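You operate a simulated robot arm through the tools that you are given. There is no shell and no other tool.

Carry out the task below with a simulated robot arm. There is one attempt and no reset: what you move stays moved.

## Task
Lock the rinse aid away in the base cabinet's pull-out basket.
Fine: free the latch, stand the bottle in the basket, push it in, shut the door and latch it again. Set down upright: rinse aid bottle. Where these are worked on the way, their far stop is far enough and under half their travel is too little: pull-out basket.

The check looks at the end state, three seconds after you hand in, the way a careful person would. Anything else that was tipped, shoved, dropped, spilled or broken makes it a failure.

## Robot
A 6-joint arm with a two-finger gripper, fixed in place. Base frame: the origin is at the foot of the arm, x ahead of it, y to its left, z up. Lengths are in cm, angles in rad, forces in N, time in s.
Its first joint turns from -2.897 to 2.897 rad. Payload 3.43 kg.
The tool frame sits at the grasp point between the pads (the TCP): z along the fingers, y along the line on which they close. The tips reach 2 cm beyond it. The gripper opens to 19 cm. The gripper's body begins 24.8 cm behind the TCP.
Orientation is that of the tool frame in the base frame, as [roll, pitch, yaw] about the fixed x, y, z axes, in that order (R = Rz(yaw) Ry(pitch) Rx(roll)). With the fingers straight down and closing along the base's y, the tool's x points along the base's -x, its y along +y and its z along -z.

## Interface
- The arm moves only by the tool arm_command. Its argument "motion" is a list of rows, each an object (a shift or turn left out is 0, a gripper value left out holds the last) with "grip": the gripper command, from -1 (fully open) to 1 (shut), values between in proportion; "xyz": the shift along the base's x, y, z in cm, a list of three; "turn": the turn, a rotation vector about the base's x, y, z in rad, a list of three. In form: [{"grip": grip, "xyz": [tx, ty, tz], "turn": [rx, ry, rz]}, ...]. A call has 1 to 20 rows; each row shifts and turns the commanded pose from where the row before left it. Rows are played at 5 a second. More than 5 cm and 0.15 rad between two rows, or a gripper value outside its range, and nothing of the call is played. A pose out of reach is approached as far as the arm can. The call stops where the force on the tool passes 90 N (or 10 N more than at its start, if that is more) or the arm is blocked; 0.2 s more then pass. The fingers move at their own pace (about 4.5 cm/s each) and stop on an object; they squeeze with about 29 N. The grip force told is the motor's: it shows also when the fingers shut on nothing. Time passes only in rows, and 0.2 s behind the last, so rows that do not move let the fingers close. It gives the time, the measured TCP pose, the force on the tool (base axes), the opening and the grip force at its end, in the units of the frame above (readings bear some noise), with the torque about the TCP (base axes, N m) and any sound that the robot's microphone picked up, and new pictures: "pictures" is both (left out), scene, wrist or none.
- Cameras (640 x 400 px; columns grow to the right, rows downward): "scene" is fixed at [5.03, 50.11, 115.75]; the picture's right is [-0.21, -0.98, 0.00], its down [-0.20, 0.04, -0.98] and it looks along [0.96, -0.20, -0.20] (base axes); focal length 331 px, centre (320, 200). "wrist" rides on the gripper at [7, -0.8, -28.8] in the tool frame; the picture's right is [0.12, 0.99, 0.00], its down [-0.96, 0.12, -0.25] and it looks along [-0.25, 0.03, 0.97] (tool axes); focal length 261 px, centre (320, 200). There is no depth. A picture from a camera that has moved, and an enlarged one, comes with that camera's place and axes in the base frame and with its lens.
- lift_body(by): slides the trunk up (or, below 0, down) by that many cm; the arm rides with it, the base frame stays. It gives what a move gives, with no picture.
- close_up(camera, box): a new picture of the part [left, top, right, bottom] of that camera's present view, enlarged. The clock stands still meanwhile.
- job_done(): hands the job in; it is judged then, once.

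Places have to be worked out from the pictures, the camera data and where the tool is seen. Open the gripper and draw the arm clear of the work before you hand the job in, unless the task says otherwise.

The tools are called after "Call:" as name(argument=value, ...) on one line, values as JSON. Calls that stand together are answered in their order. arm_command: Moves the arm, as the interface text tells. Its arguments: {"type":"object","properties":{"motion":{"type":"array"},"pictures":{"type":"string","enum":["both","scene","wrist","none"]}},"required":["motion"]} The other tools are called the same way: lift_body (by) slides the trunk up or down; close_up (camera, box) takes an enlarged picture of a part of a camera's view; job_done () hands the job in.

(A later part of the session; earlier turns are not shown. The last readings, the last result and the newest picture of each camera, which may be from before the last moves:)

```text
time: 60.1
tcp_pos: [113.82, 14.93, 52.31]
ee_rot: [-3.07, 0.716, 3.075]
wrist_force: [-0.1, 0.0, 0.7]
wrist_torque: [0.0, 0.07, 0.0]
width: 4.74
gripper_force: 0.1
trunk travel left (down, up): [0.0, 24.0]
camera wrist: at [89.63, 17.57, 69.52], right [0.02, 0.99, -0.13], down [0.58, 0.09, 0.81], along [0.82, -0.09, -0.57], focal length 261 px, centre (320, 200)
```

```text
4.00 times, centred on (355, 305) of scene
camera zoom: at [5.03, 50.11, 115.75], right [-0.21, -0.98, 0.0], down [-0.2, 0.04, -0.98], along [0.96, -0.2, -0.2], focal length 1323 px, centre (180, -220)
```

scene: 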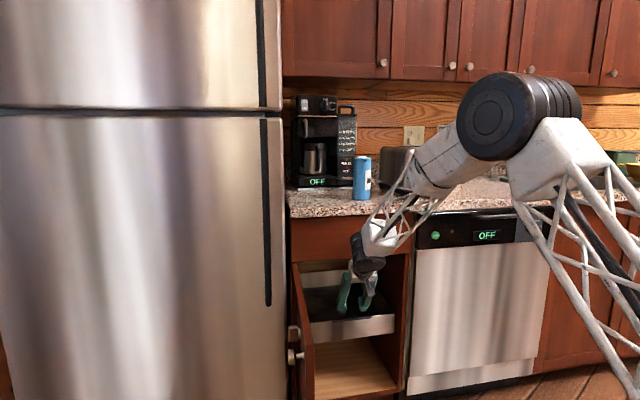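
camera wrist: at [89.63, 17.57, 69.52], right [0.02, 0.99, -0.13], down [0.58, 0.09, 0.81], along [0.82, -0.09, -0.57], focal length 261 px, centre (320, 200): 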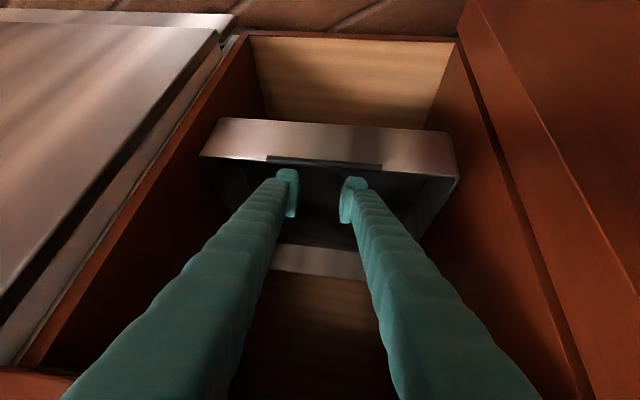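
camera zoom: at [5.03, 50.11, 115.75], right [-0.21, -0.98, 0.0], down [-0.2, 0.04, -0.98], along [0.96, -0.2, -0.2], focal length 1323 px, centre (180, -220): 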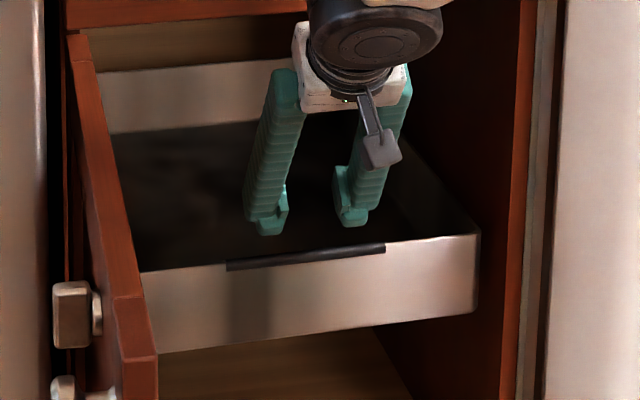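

The fingers are above and just at the panel. I go 5 cm further in, then down behind the panel.

Call:
arm_command(motion=[{"xyz": [2.6, 0, 0]}, {"xyz": [2.6, 0, 0]}, {"xyz": [0.3, 0, -2]}, {"xyz": [0, 0, -2]}, {"xyz": [0, 0, -1.5]}])

Call:
close_up(camera="scene", box=[290, 255, 420, 355])

```text
time: 61.3
tcp_pos: [119.46, 14.45, 46.87]
ee_rot: [-3.07, 0.717, 3.075]
wrist_force: [-1.1, 0.6, 0.7]
wrist_torque: [0.03, 0.06, -0.01]
width: 4.75
gripper_force: 0.1
trunk travel left (down, up): [0.0, 24.0]
camera wrist: at [95.25, 17.24, 64.01], right [0.02, 0.99, -0.13], down [0.58, 0.09, 0.81], along [0.82, -0.1, -0.57], focal length 261 px, centre (320, 200)
```

scene: 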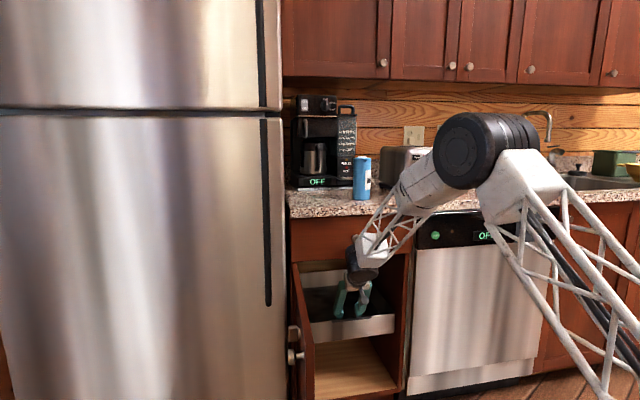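
wrist: 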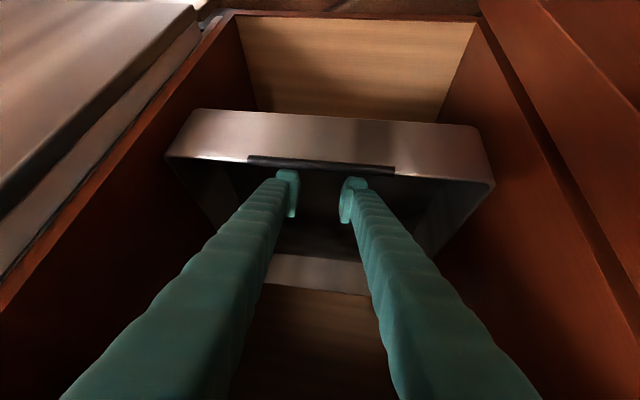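

```text
4.00 times, centred on (355, 305) of scene
camera zoom: at [5.03, 50.11, 115.75], right [-0.21, -0.98, 0.0], down [-0.2, 0.04, -0.98], along [0.96, -0.2, -0.2], focal length 1323 px, centre (180, -220)
```

zoom: 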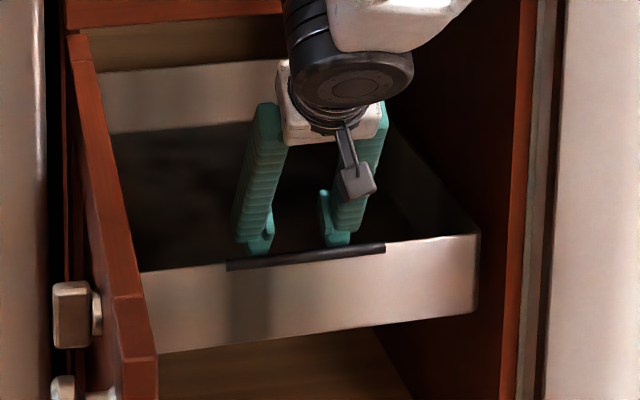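

The fingertips are behind the panel at rim level. I lower a bit more and start pulling toward the robot.

Call:
arm_command(motion=[{"xyz": [0, 0, -1]}, {"xyz": [-1, 0, -0.5]}, {"xyz": [-1.5, 0, 0]}, {"xyz": [-1.5, 0, 0]}, {"xyz": [-1.5, 0, 0]}, {"xyz": [-1.5, 0, 0]}])

Call:
close_up(camera="scene", box=[290, 255, 420, 355])

```text
time: 62.7
tcp_pos: [112.32, 14.63, 45.52]
ee_rot: [-3.07, 0.715, 3.075]
wrist_force: [0.8, -0.5, 0.6]
wrist_torque: [-0.04, 0.0, 0.05]
width: 4.74
gripper_force: 0.1
trunk travel left (down, up): [0.0, 24.0]
camera wrist: at [88.19, 17.39, 62.68], right [0.02, 0.99, -0.13], down [0.58, 0.09, 0.81], along [0.82, -0.09, -0.57], focal length 261 px, centre (320, 200)
```

scene: 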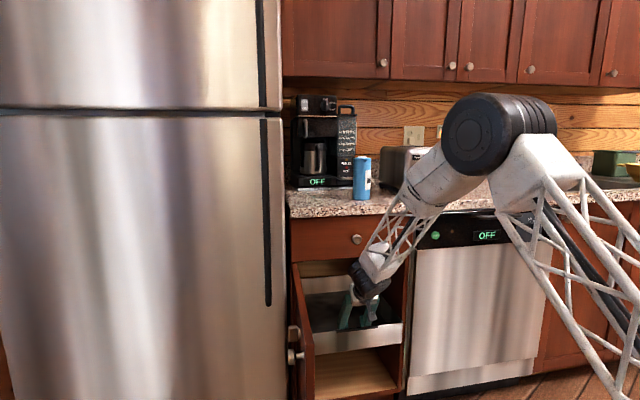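
wrist: 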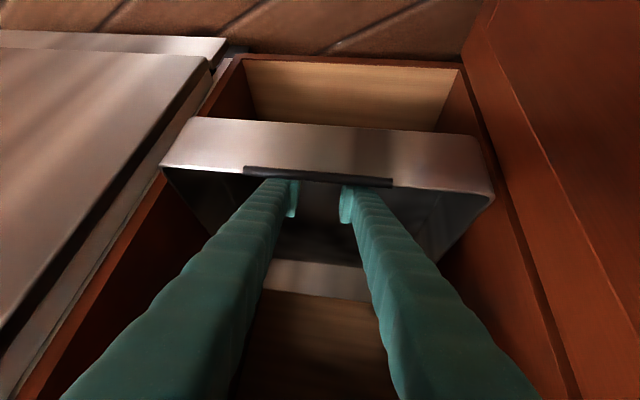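

```text
4.00 times, centred on (355, 305) of scene
camera zoom: at [5.03, 50.11, 115.75], right [-0.21, -0.98, 0.0], down [-0.2, 0.04, -0.98], along [0.96, -0.2, -0.2], focal length 1323 px, centre (180, -220)
```

zoom: 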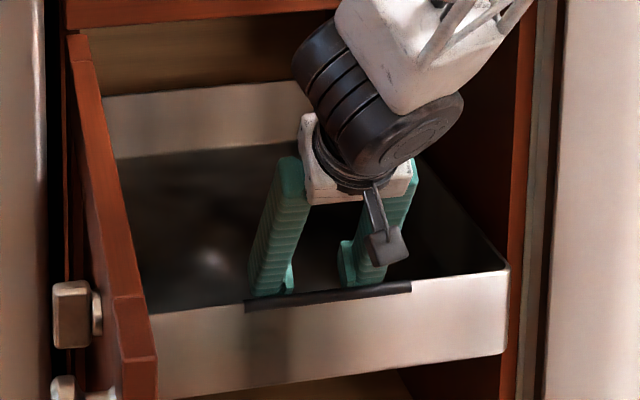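

The basket slides easily with almost no force. I keep pulling, steepening the tool slightly as it comes closer.

Call:
arm_command(motion=[{"xyz": [-1.8, 0, 0], "turn": [0, 0.012, 0]}, {"xyz": [-1.8, 0, 0], "turn": [0, 0.012, 0]}, {"xyz": [-1.8, 0, 0], "turn": [0, 0.012, 0]}, {"xyz": [-1.8, 0, 0], "turn": [0, 0.012, 0]}, {"xyz": [-1.8, 0, 0], "turn": [0, 0.012, 0]}, {"xyz": [-1.8, 0, 0], "turn": [0, 0.012, 0]}, {"xyz": [-1.8, 0, 0], "turn": [0, 0.012, 0]}, {"xyz": [-1.8, 0, 0], "turn": [0, 0.012, 0]}])

```text
time: 64.5
tcp_pos: [97.82, 14.54, 45.3]
ee_rot: [-3.061, 0.619, 3.081]
wrist_force: [-0.2, 0.3, -0.6]
wrist_torque: [0.0, 0.0, -0.03]
width: 4.76
gripper_force: 0.1
trunk travel left (down, up): [0.0, 24.0]
camera wrist: at [75.41, 17.4, 64.73], right [0.01, 0.99, -0.13], down [0.65, 0.09, 0.75], along [0.76, -0.09, -0.65], focal length 261 px, centre (320, 200)
```

scene: 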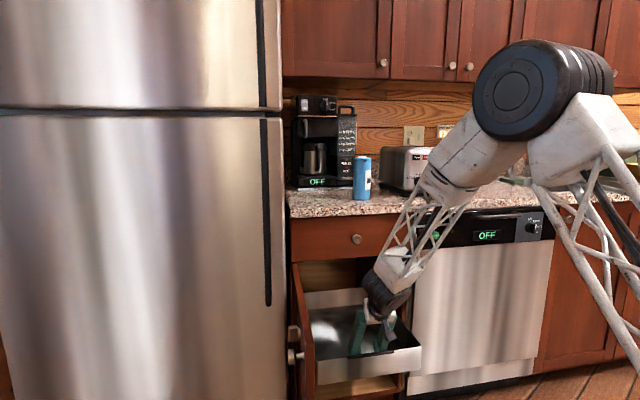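
wrist: 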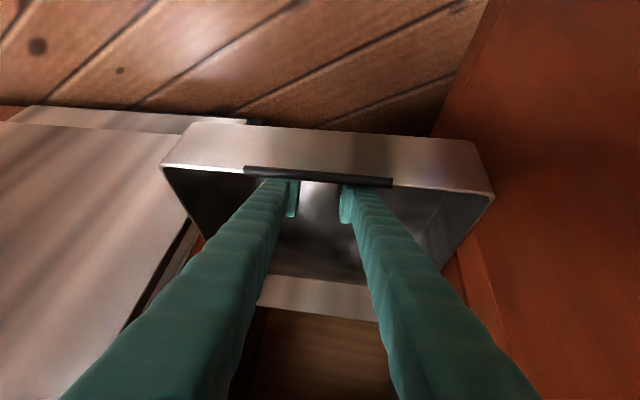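

Out about 18 cm so far. I keep going until a stop is felt.

Call:
arm_command(motion=[{"xyz": [-1.5, 0, 0], "turn": [0, 0.012, 0]}, {"xyz": [-1.5, 0, 0], "turn": [0, 0.012, 0]}, {"xyz": [-1.5, 0, 0], "turn": [0, 0.012, 0]}, {"xyz": [-1.5, 0, 0], "turn": [0, 0.012, 0]}, {"xyz": [-1.5, 0, 0], "turn": [0, 0.012, 0]}, {"xyz": [-1.5, 0, 0], "turn": [0, 0.012, 0]}, {"xyz": [-1.5, 0, 0], "turn": [0, 0.012, 0]}, {"xyz": [-1.5, 0, 0], "turn": [0, 0.012, 0]}])

```text
time: 66.3
tcp_pos: [85.86, 14.5, 45.32]
ee_rot: [-3.054, 0.522, 3.085]
wrist_force: [0.4, 0.9, -0.4]
wrist_torque: [-0.02, -0.01, -0.01]
width: 4.75
gripper_force: 0.1
trunk travel left (down, up): [0.0, 24.0]
camera wrist: at [65.53, 17.33, 66.8], right [0.0, 0.99, -0.13], down [0.72, 0.1, 0.69], along [0.69, -0.09, -0.72], focal length 261 px, centre (320, 200)
```

scene: 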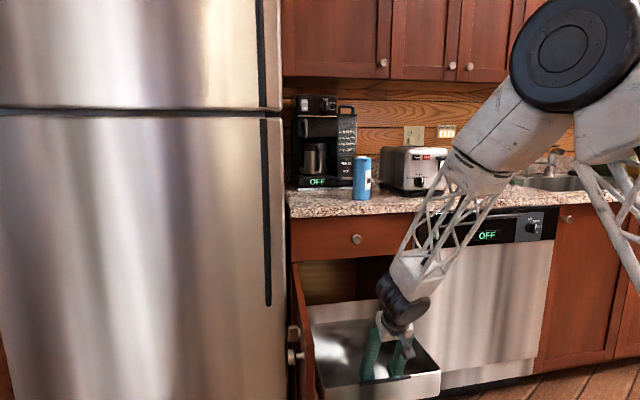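
wrist: 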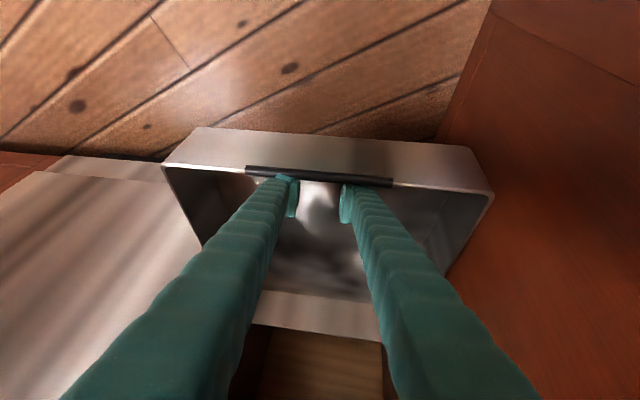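

About 31 cm out. I continue gently to find the stop.

Call:
arm_command(motion=[{"xyz": [-1.2, 0, 0], "turn": [0, 0.012, 0]}, {"xyz": [-1.2, 0, 0], "turn": [0, 0.012, 0]}, {"xyz": [-1.2, 0, 0], "turn": [0, 0.012, 0]}, {"xyz": [-1.2, 0, 0], "turn": [0, 0.012, 0]}, {"xyz": [-1.2, 0, 0], "turn": [0, 0.012, 0]}, {"xyz": [-1.2, 0, 0], "turn": [0, 0.012, 0]}])

```text
time: 66.9
tcp_pos: [84.96, 14.62, 45.83]
ee_rot: [-3.052, 0.515, 3.09]
wrist_force: [37.3, -5.6, -9.5]
wrist_torque: [0.22, -0.58, 1.47]
width: 4.73
gripper_force: 0.2
trunk travel left (down, up): [0.0, 24.0]
stopped in row 2: the force on the tool passed its limit at 116 N (the readings are from after the stop); the commanded pose is now the measured one
camera wrist: at [64.69, 17.28, 67.52], right [-0.01, 0.99, -0.13], down [0.73, 0.1, 0.68], along [0.69, -0.09, -0.72], focal length 261 px, centre (320, 200)
```

scene: 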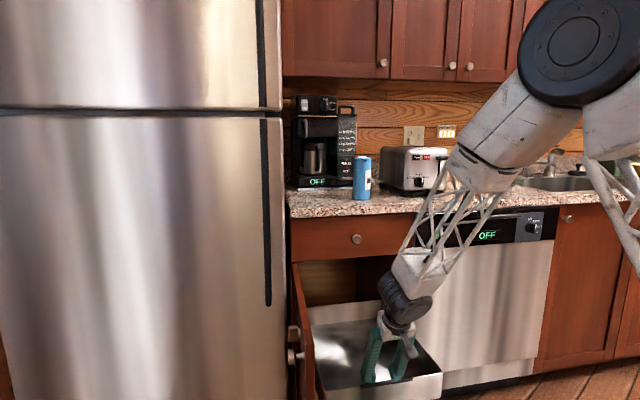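
wrist: 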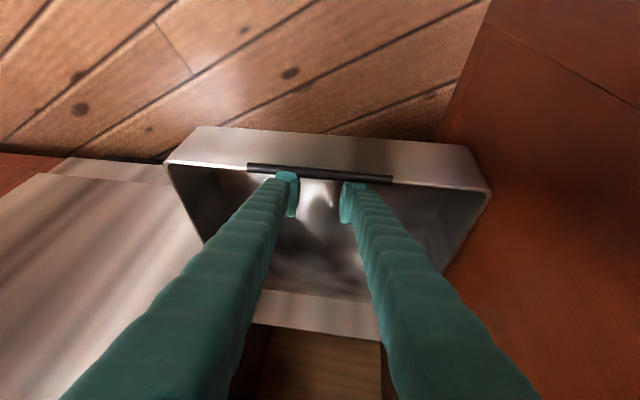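

The basket is at its far stop, about 32 cm out. I unhook by moving in slightly and up, then rise above counter height to look at the bottle.

Call:
arm_command(motion=[{"xyz": [1.5, 0, 0]}, {"xyz": [0.5, 0, 3]}, {"xyz": [0, 0, 4]}, {"xyz": [0, 0, 4.5]}, {"xyz": [0, -0.5, 4.5], "turn": [0, -0.03, 0]}, {"xyz": [0, -0.5, 4.5], "turn": [0, -0.03, 0]}, {"xyz": [0, -0.5, 4.5], "turn": [0, -0.03, 0]}, {"xyz": [0, -0.5, 4.5], "turn": [0, -0.03, 0]}, {"xyz": [0, -0.5, 4.5], "turn": [0, -0.03, 0]}, {"xyz": [0, -0.5, 4.5], "turn": [0, -0.03, 0]}, {"xyz": [0, -0.5, 4.5], "turn": [0, -0.03, 0]}, {"xyz": [0, -0.5, 4.5], "turn": [0, -0.03, 0]}, {"xyz": [0, -0.5, 4.5], "turn": [0, -0.03, 0]}, {"xyz": [0, -0.5, 4.5]}])

Call:
close_up(camera="scene", box=[280, 240, 460, 400])

```text
time: 69.9
tcp_pos: [86.52, 9.75, 102.46]
ee_rot: [-3.072, 0.781, 3.074]
wrist_force: [0.4, -0.2, -0.3]
wrist_torque: [0.0, 0.0, -0.04]
width: 4.76
gripper_force: 0.1
trunk travel left (down, up): [0.0, 24.0]
camera wrist: at [61.31, 12.37, 118.04], right [0.03, 0.99, -0.13], down [0.52, 0.1, 0.85], along [0.85, -0.09, -0.51], focal length 261 px, centre (320, 200)
```

scene: 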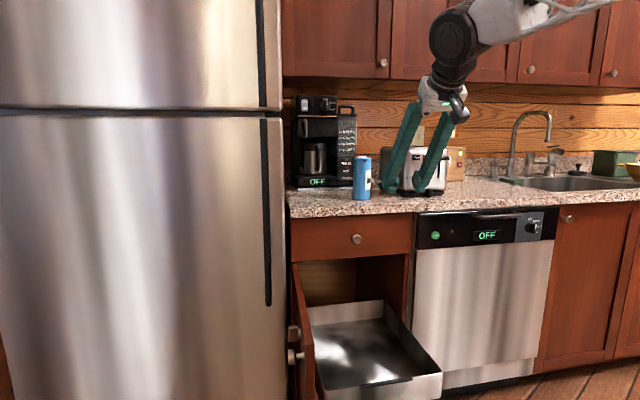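
wrist: 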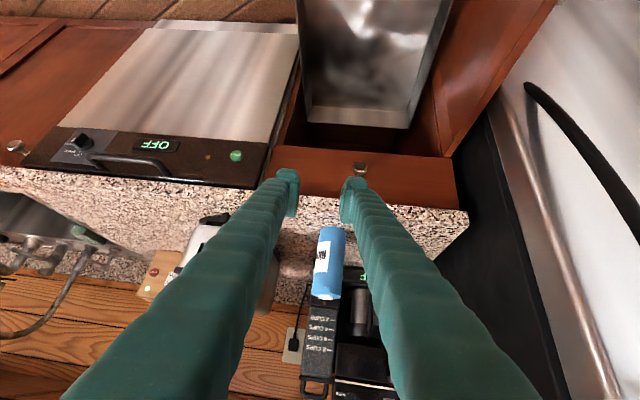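

```text
2.50 times, centred on (370, 320) of scene
camera zoom: at [5.03, 50.11, 115.75], right [-0.21, -0.98, 0.0], down [-0.2, 0.04, -0.98], along [0.96, -0.2, -0.2], focal length 827 px, centre (195, -100)
```

zoom: 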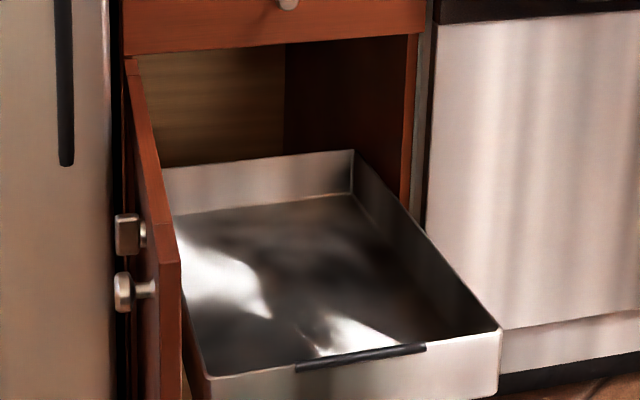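

Triangulating, the bottle stands at about (122, 10) from z≈91 to 106, with a diameter around 6.3 cm. I take close-ups to check its surroundings.

Call:
close_up(camera="wrist", box=[250, 200, 410, 320])

Call:
close_up(camera="scene", box=[290, 140, 450, 220])

```text
3.33 times, centred on (330, 260) of wrist
camera zoom: at [61.31, 12.37, 118.04], right [0.03, 0.99, -0.13], down [0.52, 0.1, 0.85], along [0.85, -0.09, -0.51], focal length 869 px, centre (287, 0)
```

zoom: 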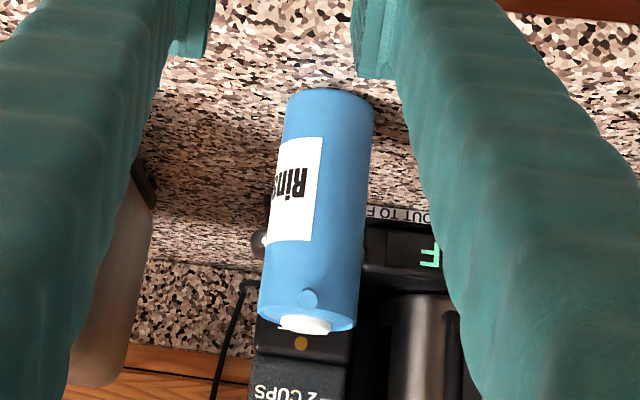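

```text
4.00 times, centred on (370, 180) of scene
camera zoom: at [5.03, 50.11, 115.75], right [-0.21, -0.98, 0.0], down [-0.2, 0.04, -0.98], along [0.96, -0.2, -0.2], focal length 1323 px, centre (120, 280)
```

zoom: 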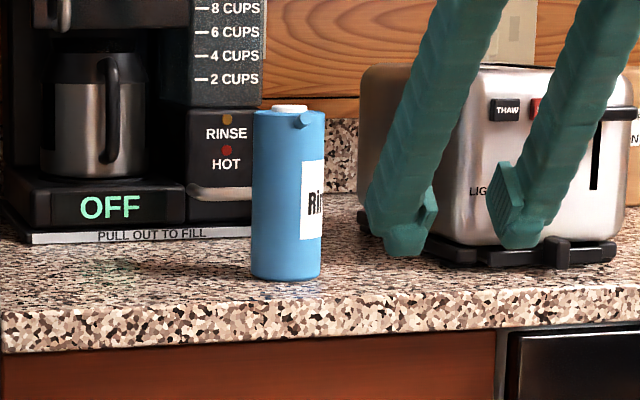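

The bottle's centre is at about (121.3, 10.2) on a counter at z≈91.4, with free space around it. I open to 10 cm, set the pitch to about 49° and approach level at z≈100, stopping short for a check.

Call:
arm_command(motion=[{"grip": -0.05, "xyz": [3, 0, 0], "turn": [0, 0.01, 0]}, {"xyz": [3, 0, 0], "turn": [0, 0.01, 0]}, {"xyz": [3, 0, 0], "turn": [0, 0.01, 0]}, {"xyz": [3, 0, 0], "turn": [0, 0.01, 0]}, {"xyz": [3, 0.1, -0.3], "turn": [0, 0.01, 0]}, {"xyz": [3, 0.1, -0.3], "turn": [0, 0.01, 0]}, {"xyz": [3, 0.1, -0.4]}, {"xyz": [3, 0.1, -0.4]}])

Call:
close_up(camera="wrist", box=[230, 120, 420, 260])

Call:
close_up(camera="scene", box=[290, 120, 450, 220])

```text
time: 71.7
tcp_pos: [110.69, 9.98, 100.96]
ee_rot: [-3.071, 0.724, 3.078]
wrist_force: [-0.2, -0.6, 0.4]
wrist_torque: [0.02, 0.04, -0.01]
width: 10.0
gripper_force: 0.2
trunk travel left (down, up): [0.0, 24.0]
camera wrist: at [86.51, 12.73, 118.0], right [0.02, 0.99, -0.13], down [0.57, 0.1, 0.82], along [0.82, -0.09, -0.56], focal length 261 px, centre (320, 200)
```

scene: 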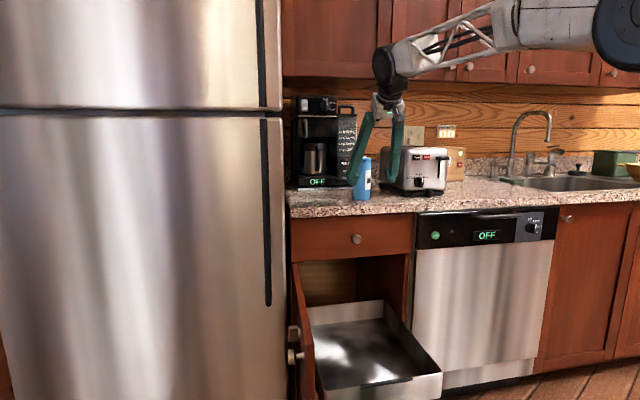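
wrist: 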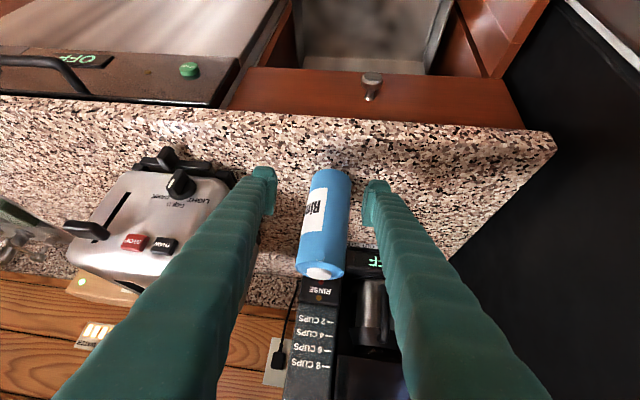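

```text
2.86 times, centred on (325, 190) of wrist
camera zoom: at [86.51, 12.73, 118.0], right [0.02, 0.99, -0.13], down [0.57, 0.1, 0.82], along [0.82, -0.09, -0.56], focal length 745 px, centre (306, 229)
```

zoom: 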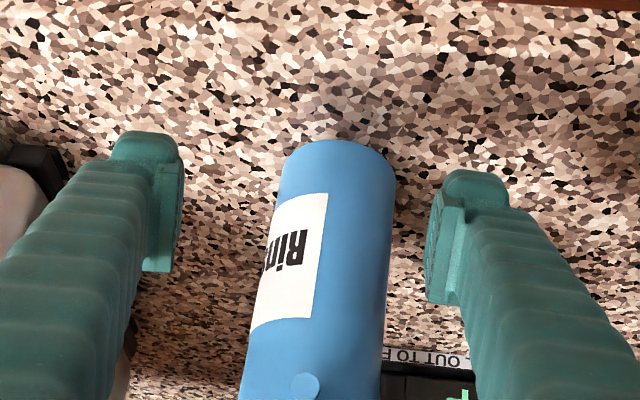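

```text
4.00 times, centred on (370, 170) of scene
camera zoom: at [5.03, 50.11, 115.75], right [-0.21, -0.98, 0.0], down [-0.2, 0.04, -0.98], along [0.96, -0.2, -0.2], focal length 1323 px, centre (120, 320)
```

zoom: 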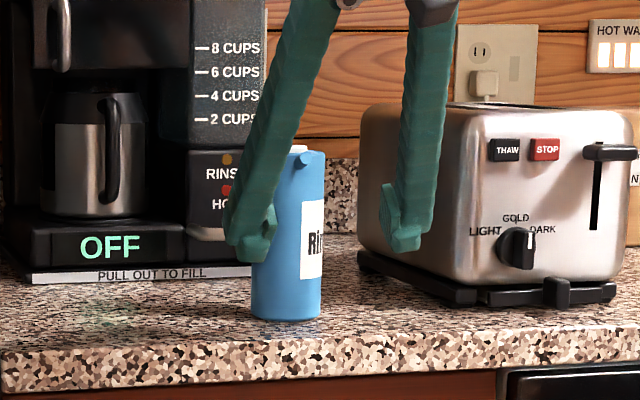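

Refining from this closer view, the bottle axis is at about (120.3, 10.5). I advance so it sits between the pads, then check before closing.

Call:
arm_command(motion=[{"xyz": [2.4, 0.15, -0.2]}, {"xyz": [2.4, 0.15, -0.3]}, {"xyz": [2.4, 0.1, -0.3]}, {"xyz": [2.4, 0.1, -0.3]}])

Call:
close_up(camera="wrist", box=[230, 120, 420, 260])

Call:
close_up(camera="scene", box=[290, 120, 450, 220])

```text
time: 72.7
tcp_pos: [120.2, 10.3, 99.76]
ee_rot: [-3.069, 0.723, 3.079]
wrist_force: [-1.7, -0.8, 1.4]
wrist_torque: [0.04, 0.03, 0.02]
width: 9.97
gripper_force: 0.0
trunk travel left (down, up): [0.0, 24.0]
camera wrist: at [95.95, 13.13, 116.76], right [0.02, 0.99, -0.13], down [0.57, 0.1, 0.82], along [0.82, -0.09, -0.56], focal length 261 px, centre (320, 200)
```

scene: 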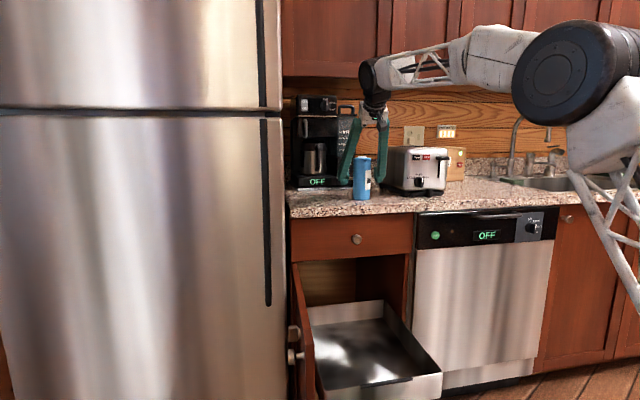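
wrist: 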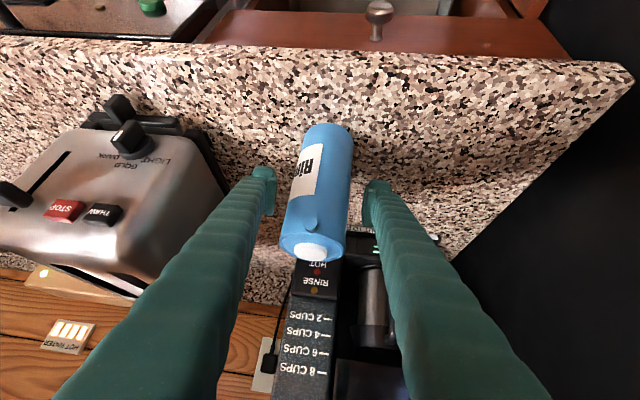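

```text
2.86 times, centred on (325, 190) of wrist
camera zoom: at [95.95, 13.13, 116.76], right [0.02, 0.99, -0.13], down [0.57, 0.1, 0.82], along [0.82, -0.09, -0.56], focal length 745 px, centre (306, 229)
```

zoom: 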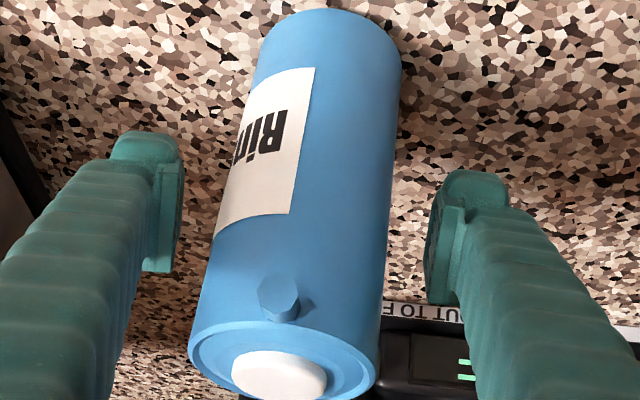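

```text
4.00 times, centred on (370, 170) of scene
camera zoom: at [5.03, 50.11, 115.75], right [-0.21, -0.98, 0.0], down [-0.2, 0.04, -0.98], along [0.96, -0.2, -0.2], focal length 1323 px, centre (120, 320)
```

zoom: 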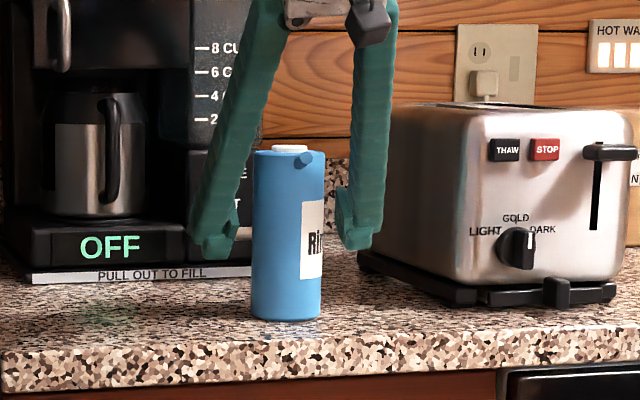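

The bottle is centred between the pads and the TCP is on its axis. I close the gripper.

Call:
arm_command(motion=[{"grip": 1}, {}, {}, {}, {}], pictures="wrist")

Call:
close_up(camera="scene", box=[290, 120, 450, 220])

```text
time: 73.9
tcp_pos: [120.32, 10.31, 99.7]
ee_rot: [-3.068, 0.723, 3.08]
wrist_force: [0.3, 2.4, 2.1]
wrist_torque: [0.26, -0.03, 0.01]
width: 6.21
gripper_force: 28.8
trunk travel left (down, up): [0.0, 24.0]
camera wrist: at [95.97, 13.13, 116.69], right [0.02, 0.99, -0.13], down [0.57, 0.1, 0.81], along [0.82, -0.09, -0.56], focal length 261 px, centre (320, 200)
```

wrist: 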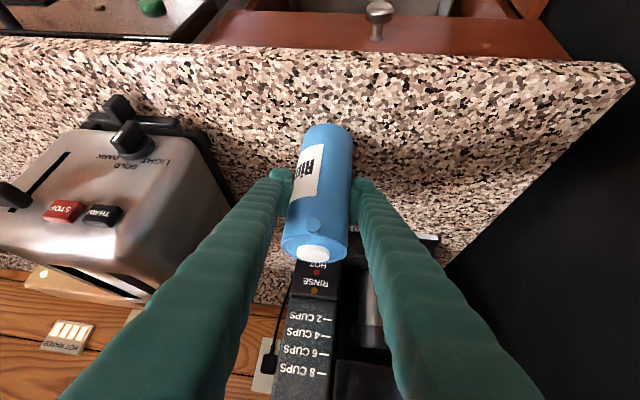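

```text
4.00 times, centred on (370, 170) of scene
camera zoom: at [5.03, 50.11, 115.75], right [-0.21, -0.98, 0.0], down [-0.2, 0.04, -0.98], along [0.96, -0.2, -0.2], focal length 1323 px, centre (120, 320)
```

zoom: 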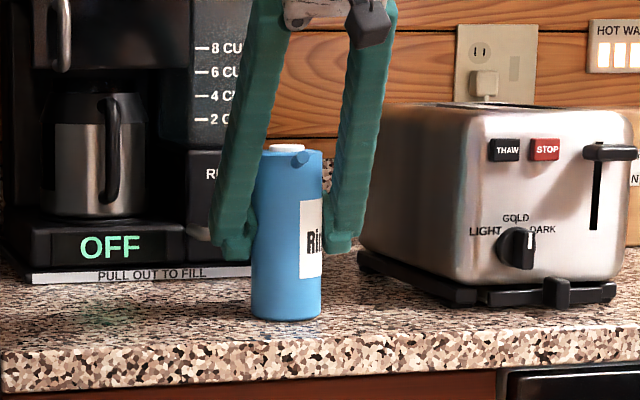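

The bottle is firmly held at a 6.2 cm width, upright. I lift it a few centimetres and check the load.

Call:
arm_command(motion=[{"xyz": [0, 0, 1]}, {"xyz": [0, 0, 1.5]}, {"xyz": [0, 0, 1.5]}, {"xyz": [-1, 0, 1]}], pictures="wrist")

Call:
close_up(camera="scene", box=[290, 120, 450, 220])

```text
time: 74.9
tcp_pos: [119.47, 10.39, 104.54]
ee_rot: [-3.069, 0.724, 3.079]
wrist_force: [0.1, 0.0, -2.9]
wrist_torque: [0.01, -0.05, -0.02]
width: 6.19
gripper_force: 28.2
trunk travel left (down, up): [0.0, 24.0]
camera wrist: at [95.15, 13.11, 121.66], right [0.02, 0.99, -0.13], down [0.57, 0.1, 0.81], along [0.82, -0.09, -0.56], focal length 261 px, centre (320, 200)
```

wrist: 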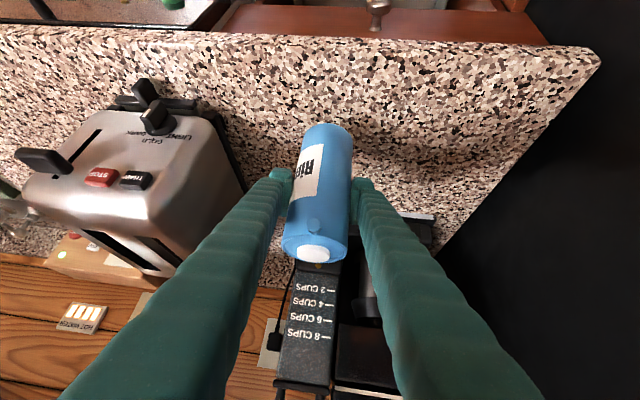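

```text
4.00 times, centred on (370, 170) of scene
camera zoom: at [5.03, 50.11, 115.75], right [-0.21, -0.98, 0.0], down [-0.2, 0.04, -0.98], along [0.96, -0.2, -0.2], focal length 1323 px, centre (120, 320)
```

zoom: 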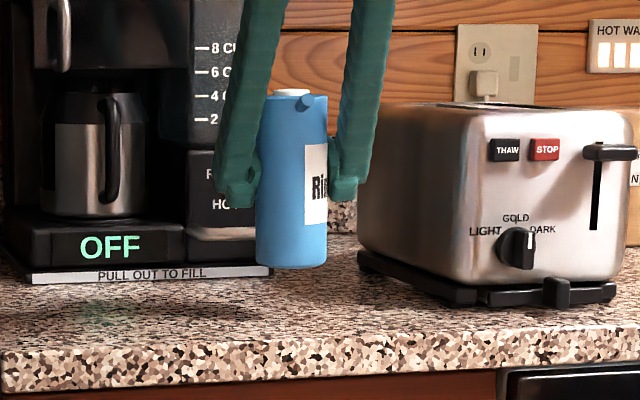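

The bottle hangs upright, about 0.3 kg. I bring it back clear of the counter and then down over the tray.

Call:
arm_command(motion=[{"xyz": [-3, 0.5, 0]}, {"xyz": [-4, 0.5, 0]}, {"xyz": [-4, 0.5, 0]}, {"xyz": [-4, 0.5, 0]}, {"xyz": [-4, 0.5, 0]}, {"xyz": [-3, 0.5, 0]}, {"xyz": [0, 0.2, -3]}, {"xyz": [0, 0.2, -4]}, {"xyz": [0, 0.2, -4]}, {"xyz": [0, 0.2, -4]}, {"xyz": [0, 0.2, -4]}, {"xyz": [0, 0.2, -4]}, {"xyz": [0, 0.2, -4]}, {"xyz": [0, 0.2, -4]}])

```text
time: 77.9
tcp_pos: [97.21, 15.04, 73.93]
ee_rot: [-3.071, 0.721, 3.079]
wrist_force: [0.7, -0.3, -1.6]
wrist_torque: [0.05, 0.02, 0.04]
width: 6.17
gripper_force: 28.8
trunk travel left (down, up): [0.0, 24.0]
camera wrist: at [72.93, 17.75, 90.98], right [0.02, 0.99, -0.13], down [0.57, 0.1, 0.82], along [0.82, -0.09, -0.56], focal length 261 px, centre (320, 200)
```

scene: 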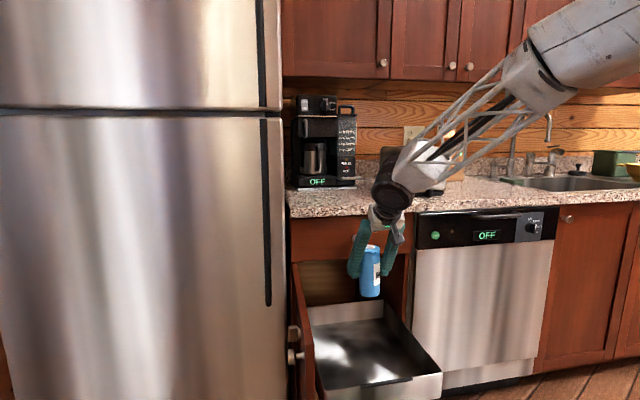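
wrist: 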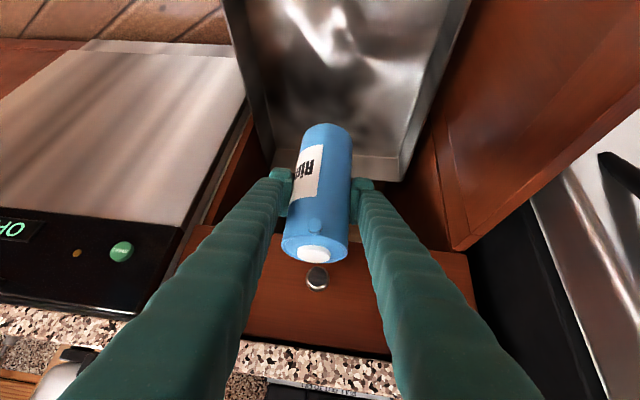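

The bottle is over the tray at (97, 15). I keep descending to about 5 cm above the tray floor.

Call:
arm_command(motion=[{"xyz": [0.4, 0, -3.6]}, {"xyz": [0.4, 0, -3.6]}, {"xyz": [0.4, 0, -3.6]}, {"xyz": [0.4, 0, -3.6]}, {"xyz": [0.4, 0, -3.6]}, {"xyz": [0.4, 0, -2.5]}])

Call:
close_up(camera="scene", box=[290, 250, 450, 400])

```text
time: 79.3
tcp_pos: [99.72, 15.05, 53.16]
ee_rot: [-3.071, 0.722, 3.078]
wrist_force: [0.5, 0.0, -1.3]
wrist_torque: [0.0, 0.07, 0.04]
width: 6.15
gripper_force: 29.4
trunk travel left (down, up): [0.0, 24.0]
camera wrist: at [75.46, 17.81, 70.2], right [0.02, 0.99, -0.13], down [0.57, 0.1, 0.81], along [0.82, -0.09, -0.56], focal length 261 px, centre (320, 200)
```

scene: 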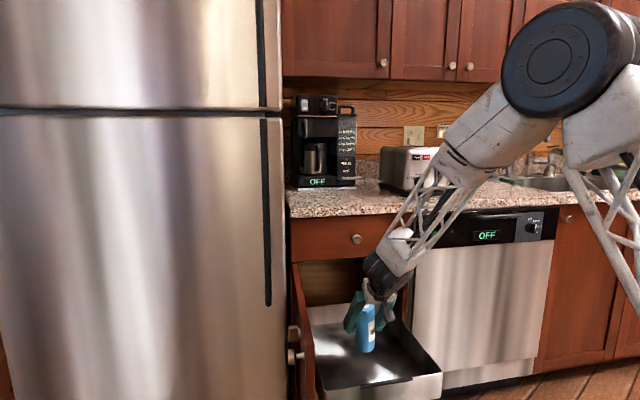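
wrist: 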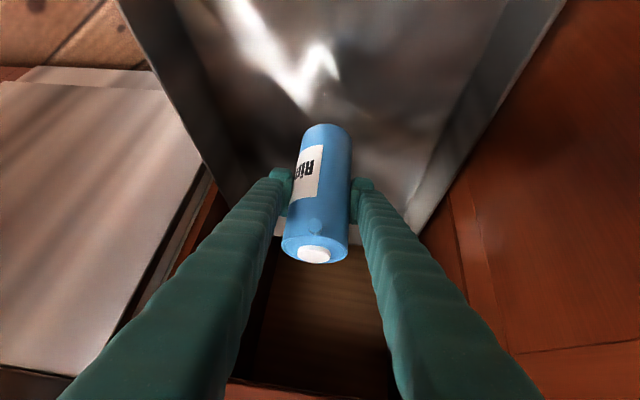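

```text
2.67 times, centred on (370, 325) of scene
camera zoom: at [5.03, 50.11, 115.75], right [-0.21, -0.98, 0.0], down [-0.2, 0.04, -0.98], along [0.96, -0.2, -0.2], focal length 882 px, centre (187, -133)
```

zoom: 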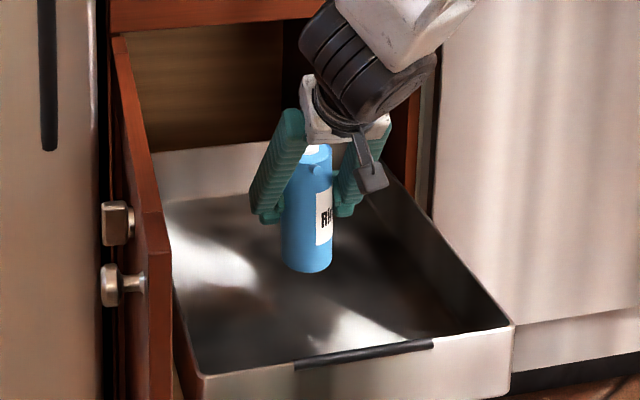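

Upright over the tray interior. I lower the last centimetres in small steps, watching the vertical force.

Call:
arm_command(motion=[{"xyz": [0, 0, -1.2]}, {"xyz": [0, 0, -1.2]}, {"xyz": [0, 0, -1.2]}, {"xyz": [0, 0, -0.6]}, {"xyz": [0, 0, -0.6]}], pictures="none")

Call:
arm_command(motion=[{"xyz": [0, 0, -0.4]}, {"xyz": [0, 0, -0.3]}], pictures="none")

```text
time: 80.5
tcp_pos: [99.78, 14.88, 48.46]
ee_rot: [-3.069, 0.723, 3.077]
wrist_force: [-0.4, 0.0, -1.3]
wrist_torque: [0.0, -0.01, 0.0]
width: 6.18
gripper_force: 28.8
trunk travel left (down, up): [0.0, 24.0]
```

```text
time: 81.1
tcp_pos: [99.64, 14.86, 47.65]
ee_rot: [-3.067, 0.722, 3.079]
wrist_force: [-0.2, -0.8, -2.5]
wrist_torque: [0.01, -0.01, 0.01]
width: 6.15
gripper_force: 29.7
trunk travel left (down, up): [0.0, 24.0]
```

No contact yet at z 47.65, so I continue in 0.3 cm steps.

Call:
arm_command(motion=[{"xyz": [0, 0, -0.3]}, {"xyz": [0, 0, -0.2]}], pictures="none")

Call:
arm_command(motion=[{"xyz": [0, 0, -0.2]}, {"xyz": [0, 0, -0.2]}], pictures="none")

Call:
close_up(camera="scene", box=[330, 290, 420, 370])

```text
time: 81.7
tcp_pos: [99.66, 14.9, 47.19]
ee_rot: [-3.071, 0.722, 3.077]
wrist_force: [-0.2, 0.5, -1.9]
wrist_torque: [-0.04, 0.01, 0.03]
width: 6.15
gripper_force: 28.7
trunk travel left (down, up): [0.0, 24.0]
```

```text
time: 82.3
tcp_pos: [99.67, 14.89, 46.82]
ee_rot: [-3.069, 0.722, 3.08]
wrist_force: [-0.2, -0.6, -1.8]
wrist_torque: [0.0, -0.04, 0.0]
width: 6.18
gripper_force: 29.7
trunk travel left (down, up): [0.0, 24.0]
```

```text
5.00 times, centred on (375, 330) of scene
camera zoom: at [5.03, 50.11, 115.75], right [-0.21, -0.98, 0.0], down [-0.2, 0.04, -0.98], along [0.96, -0.2, -0.2], focal length 1654 px, centre (45, -450)
```

zoom: 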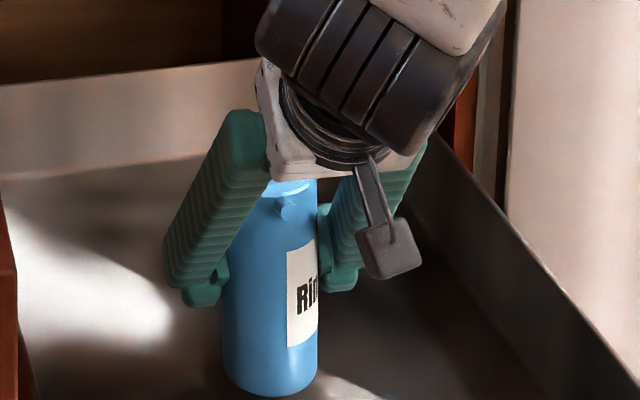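

Still hanging free with no upward force, so I continue lowering a little at a time.

Call:
arm_command(motion=[{"xyz": [0, 0, -0.2]}, {"xyz": [0, 0, -0.2]}], pictures="none")

Call:
arm_command(motion=[{"xyz": [0, 0, -0.2]}, {"xyz": [0, 0, -0.2]}], pictures="none")

```text
time: 82.9
tcp_pos: [99.79, 14.97, 46.34]
ee_rot: [-3.07, 0.724, 3.079]
wrist_force: [0.6, 1.2, -2.0]
wrist_torque: [-0.01, -0.04, -0.03]
width: 6.18
gripper_force: 28.7
trunk travel left (down, up): [0.0, 24.0]
```

```text
time: 83.5
tcp_pos: [99.81, 15.01, 45.99]
ee_rot: [-3.067, 0.723, 3.079]
wrist_force: [0.0, 0.5, -1.4]
wrist_torque: [-0.01, -0.05, -0.01]
width: 6.17
gripper_force: 28.7
trunk travel left (down, up): [0.0, 24.0]
```

Call:
arm_command(motion=[{"xyz": [0, 0, -0.25]}, {"xyz": [0, 0, -0.25]}], pictures="none")

Call:
arm_command(motion=[{"xyz": [0, 0, -0.25]}, {"xyz": [0, 0, -0.25]}], pictures="none")

Call:
close_up(camera="scene", box=[330, 290, 420, 370])

```text
time: 84.1
tcp_pos: [99.82, 14.93, 45.65]
ee_rot: [-3.067, 0.722, 3.08]
wrist_force: [-0.1, 0.6, -2.2]
wrist_torque: [0.03, -0.04, -0.01]
width: 6.14
gripper_force: 29.1
trunk travel left (down, up): [0.0, 24.0]
```

```text
time: 84.7
tcp_pos: [99.75, 15.05, 44.98]
ee_rot: [-3.07, 0.725, 3.077]
wrist_force: [-0.1, 0.5, -1.6]
wrist_torque: [0.01, -0.04, 0.01]
width: 6.15
gripper_force: 28.8
trunk travel left (down, up): [0.0, 24.0]
```

```text
5.00 times, centred on (375, 330) of scene
camera zoom: at [5.03, 50.11, 115.75], right [-0.21, -0.98, 0.0], down [-0.2, 0.04, -0.98], along [0.96, -0.2, -0.2], focal length 1654 px, centre (45, -450)
```

zoom: 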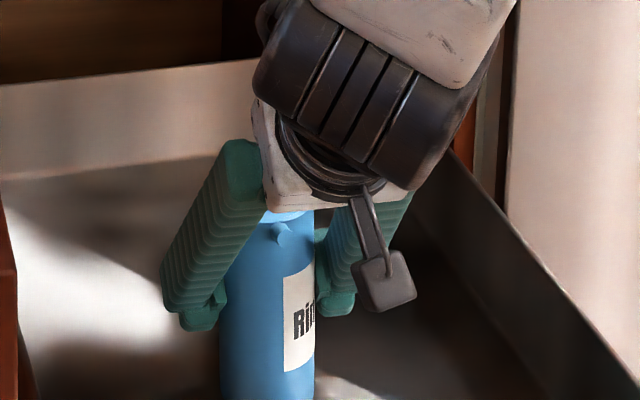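

Still descending freely, so I continue with small steps.

Call:
arm_command(motion=[{"xyz": [0, 0, -0.25]}, {"xyz": [0, 0, -0.25]}], pictures="none")

Call:
arm_command(motion=[{"xyz": [0, 0, -0.25]}, {"xyz": [0, 0, -0.25]}], pictures="wrist")

Call:
close_up(camera="scene", box=[300, 290, 450, 400])

Call:
close_up(camera="wrist", box=[250, 80, 400, 200])

```text
time: 85.3
tcp_pos: [99.82, 15.0, 44.82]
ee_rot: [-3.068, 0.726, 3.08]
wrist_force: [0.0, -2.8, 22.6]
wrist_torque: [0.53, 0.17, 0.06]
width: 6.16
gripper_force: 29.3
trunk travel left (down, up): [0.0, 24.0]
```

```text
time: 85.9
tcp_pos: [99.61, 14.95, 44.19]
ee_rot: [-3.07, 0.726, 3.077]
wrist_force: [0.4, -2.7, 25.3]
wrist_torque: [0.67, 0.06, -0.04]
width: 6.13
gripper_force: 28.8
trunk travel left (down, up): [0.0, 24.0]
camera wrist: at [75.42, 17.76, 61.17], right [0.02, 0.99, -0.13], down [0.57, 0.1, 0.82], along [0.82, -0.09, -0.56], focal length 261 px, centre (320, 200)
```

wrist: 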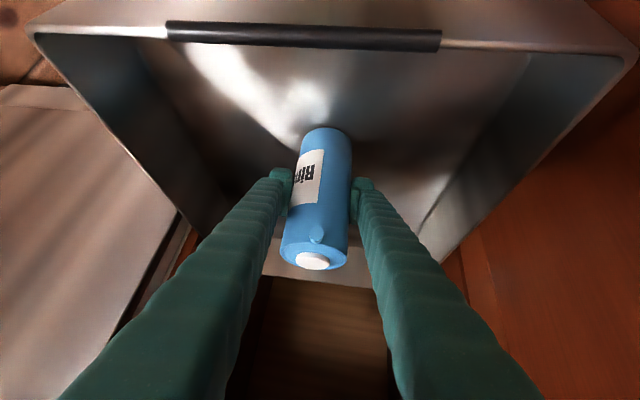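

```text
3.64 times, centred on (375, 345) of scene
camera zoom: at [5.03, 50.11, 115.75], right [-0.21, -0.98, 0.0], down [-0.2, 0.04, -0.98], along [0.96, -0.2, -0.2], focal length 1203 px, centre (120, -327)
```

zoom: 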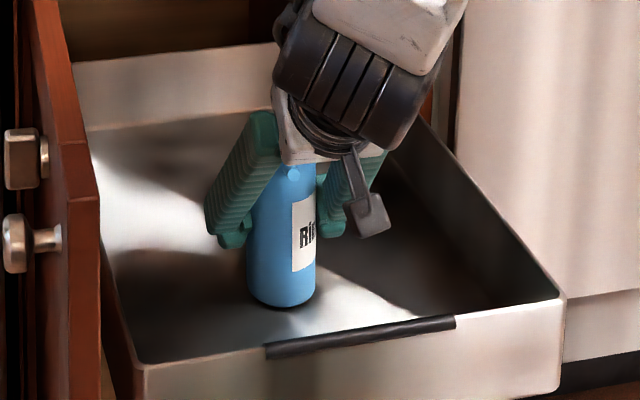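

```text
3.33 times, centred on (325, 140) of wrist
camera zoom: at [75.42, 17.76, 61.17], right [0.02, 0.99, -0.13], down [0.57, 0.1, 0.82], along [0.82, -0.09, -0.56], focal length 869 px, centre (303, 400)
```

zoom: 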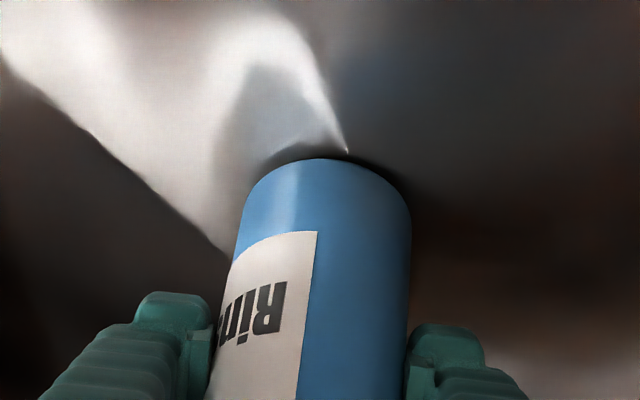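

The bottle is standing on the tray floor, with about 25 N of upward contact. I relieve the pressure, open to about 10 cm and back out along the finger direction.

Call:
arm_command(motion=[{"xyz": [0, 0, 0.3]}, {"grip": 0.3}, {"grip": 0.15}, {"grip": 0.0}, {}, {"xyz": [-1, 0, 1.15]}, {"xyz": [-2, 0, 2.3]}, {"xyz": [-2, 0, 2.3]}, {"xyz": [-2, 0, 3]}, {"xyz": [-1.5, 0, 4]}, {"xyz": [0, 0, 4]}])

Call:
close_up(camera="scene", box=[300, 290, 450, 400])

```text
time: 88.3
tcp_pos: [91.32, 15.07, 61.47]
ee_rot: [-3.069, 0.722, 3.078]
wrist_force: [-0.5, 0.2, 0.4]
wrist_torque: [-0.08, -0.11, -0.03]
width: 9.5
gripper_force: 0.0
trunk travel left (down, up): [0.0, 24.0]
camera wrist: at [67.01, 17.76, 78.57], right [0.02, 0.99, -0.13], down [0.57, 0.1, 0.81], along [0.82, -0.09, -0.57], focal length 261 px, centre (320, 200)
```

scene: 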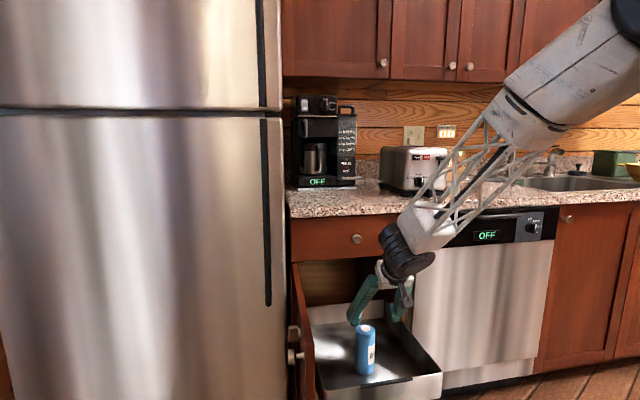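
wrist: 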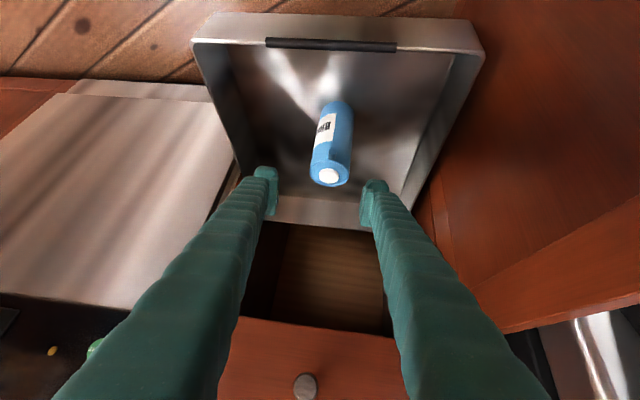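

```text
3.64 times, centred on (375, 345) of scene
camera zoom: at [5.03, 50.11, 115.75], right [-0.21, -0.98, 0.0], down [-0.2, 0.04, -0.98], along [0.96, -0.2, -0.2], focal length 1203 px, centre (120, -327)
```

zoom: 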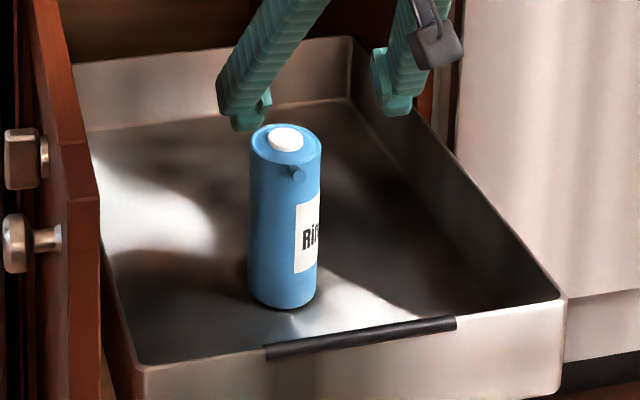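

The bottle stands upright in the tray, clear of the gripper. I now back off in front of the tray, close the gripper and steepen the tool for pushing the front panel in.

Call:
arm_command(motion=[{"grip": 1, "xyz": [-3, 0, 0.5], "turn": [0, 0.035, 0]}, {"xyz": [-3, 0, 0.5], "turn": [0, 0.035, 0]}, {"xyz": [-3, 0, 0], "turn": [0, 0.035, 0]}, {"xyz": [-3, 0, 0], "turn": [0, 0.035, 0]}, {"xyz": [-3, 0, 0], "turn": [0, 0.035, 0]}, {"xyz": [-2.5, 0, 0], "turn": [0, 0.035, 0]}])

```text
time: 89.7
tcp_pos: [73.71, 15.17, 62.54]
ee_rot: [-3.055, 0.512, 3.088]
wrist_force: [0.1, -0.4, -0.3]
wrist_torque: [0.0, 0.04, 0.0]
width: 0.0
gripper_force: 26.1
trunk travel left (down, up): [0.0, 24.0]
camera wrist: at [53.5, 17.79, 84.26], right [-0.01, 0.99, -0.13], down [0.73, 0.1, 0.68], along [0.68, -0.09, -0.72], focal length 261 px, centre (320, 200)
```

scene: 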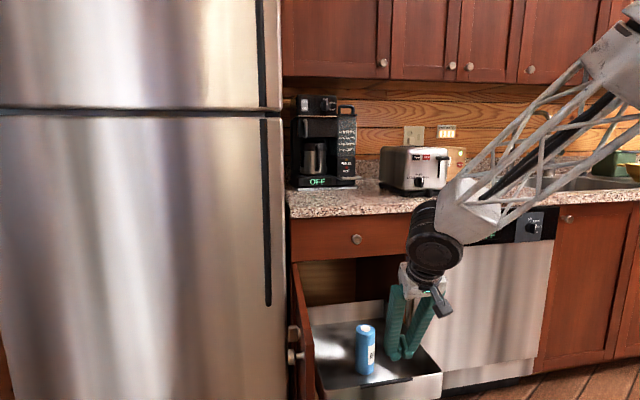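
wrist: 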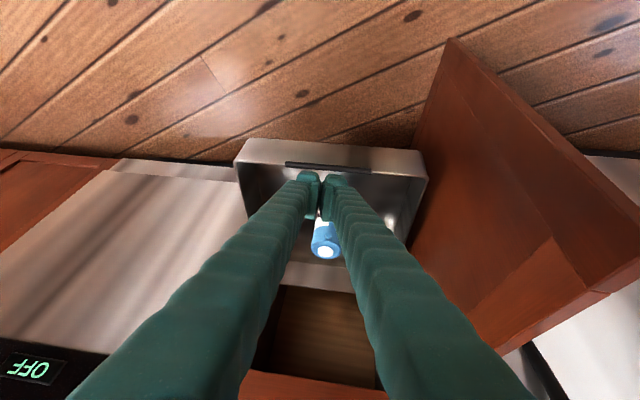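

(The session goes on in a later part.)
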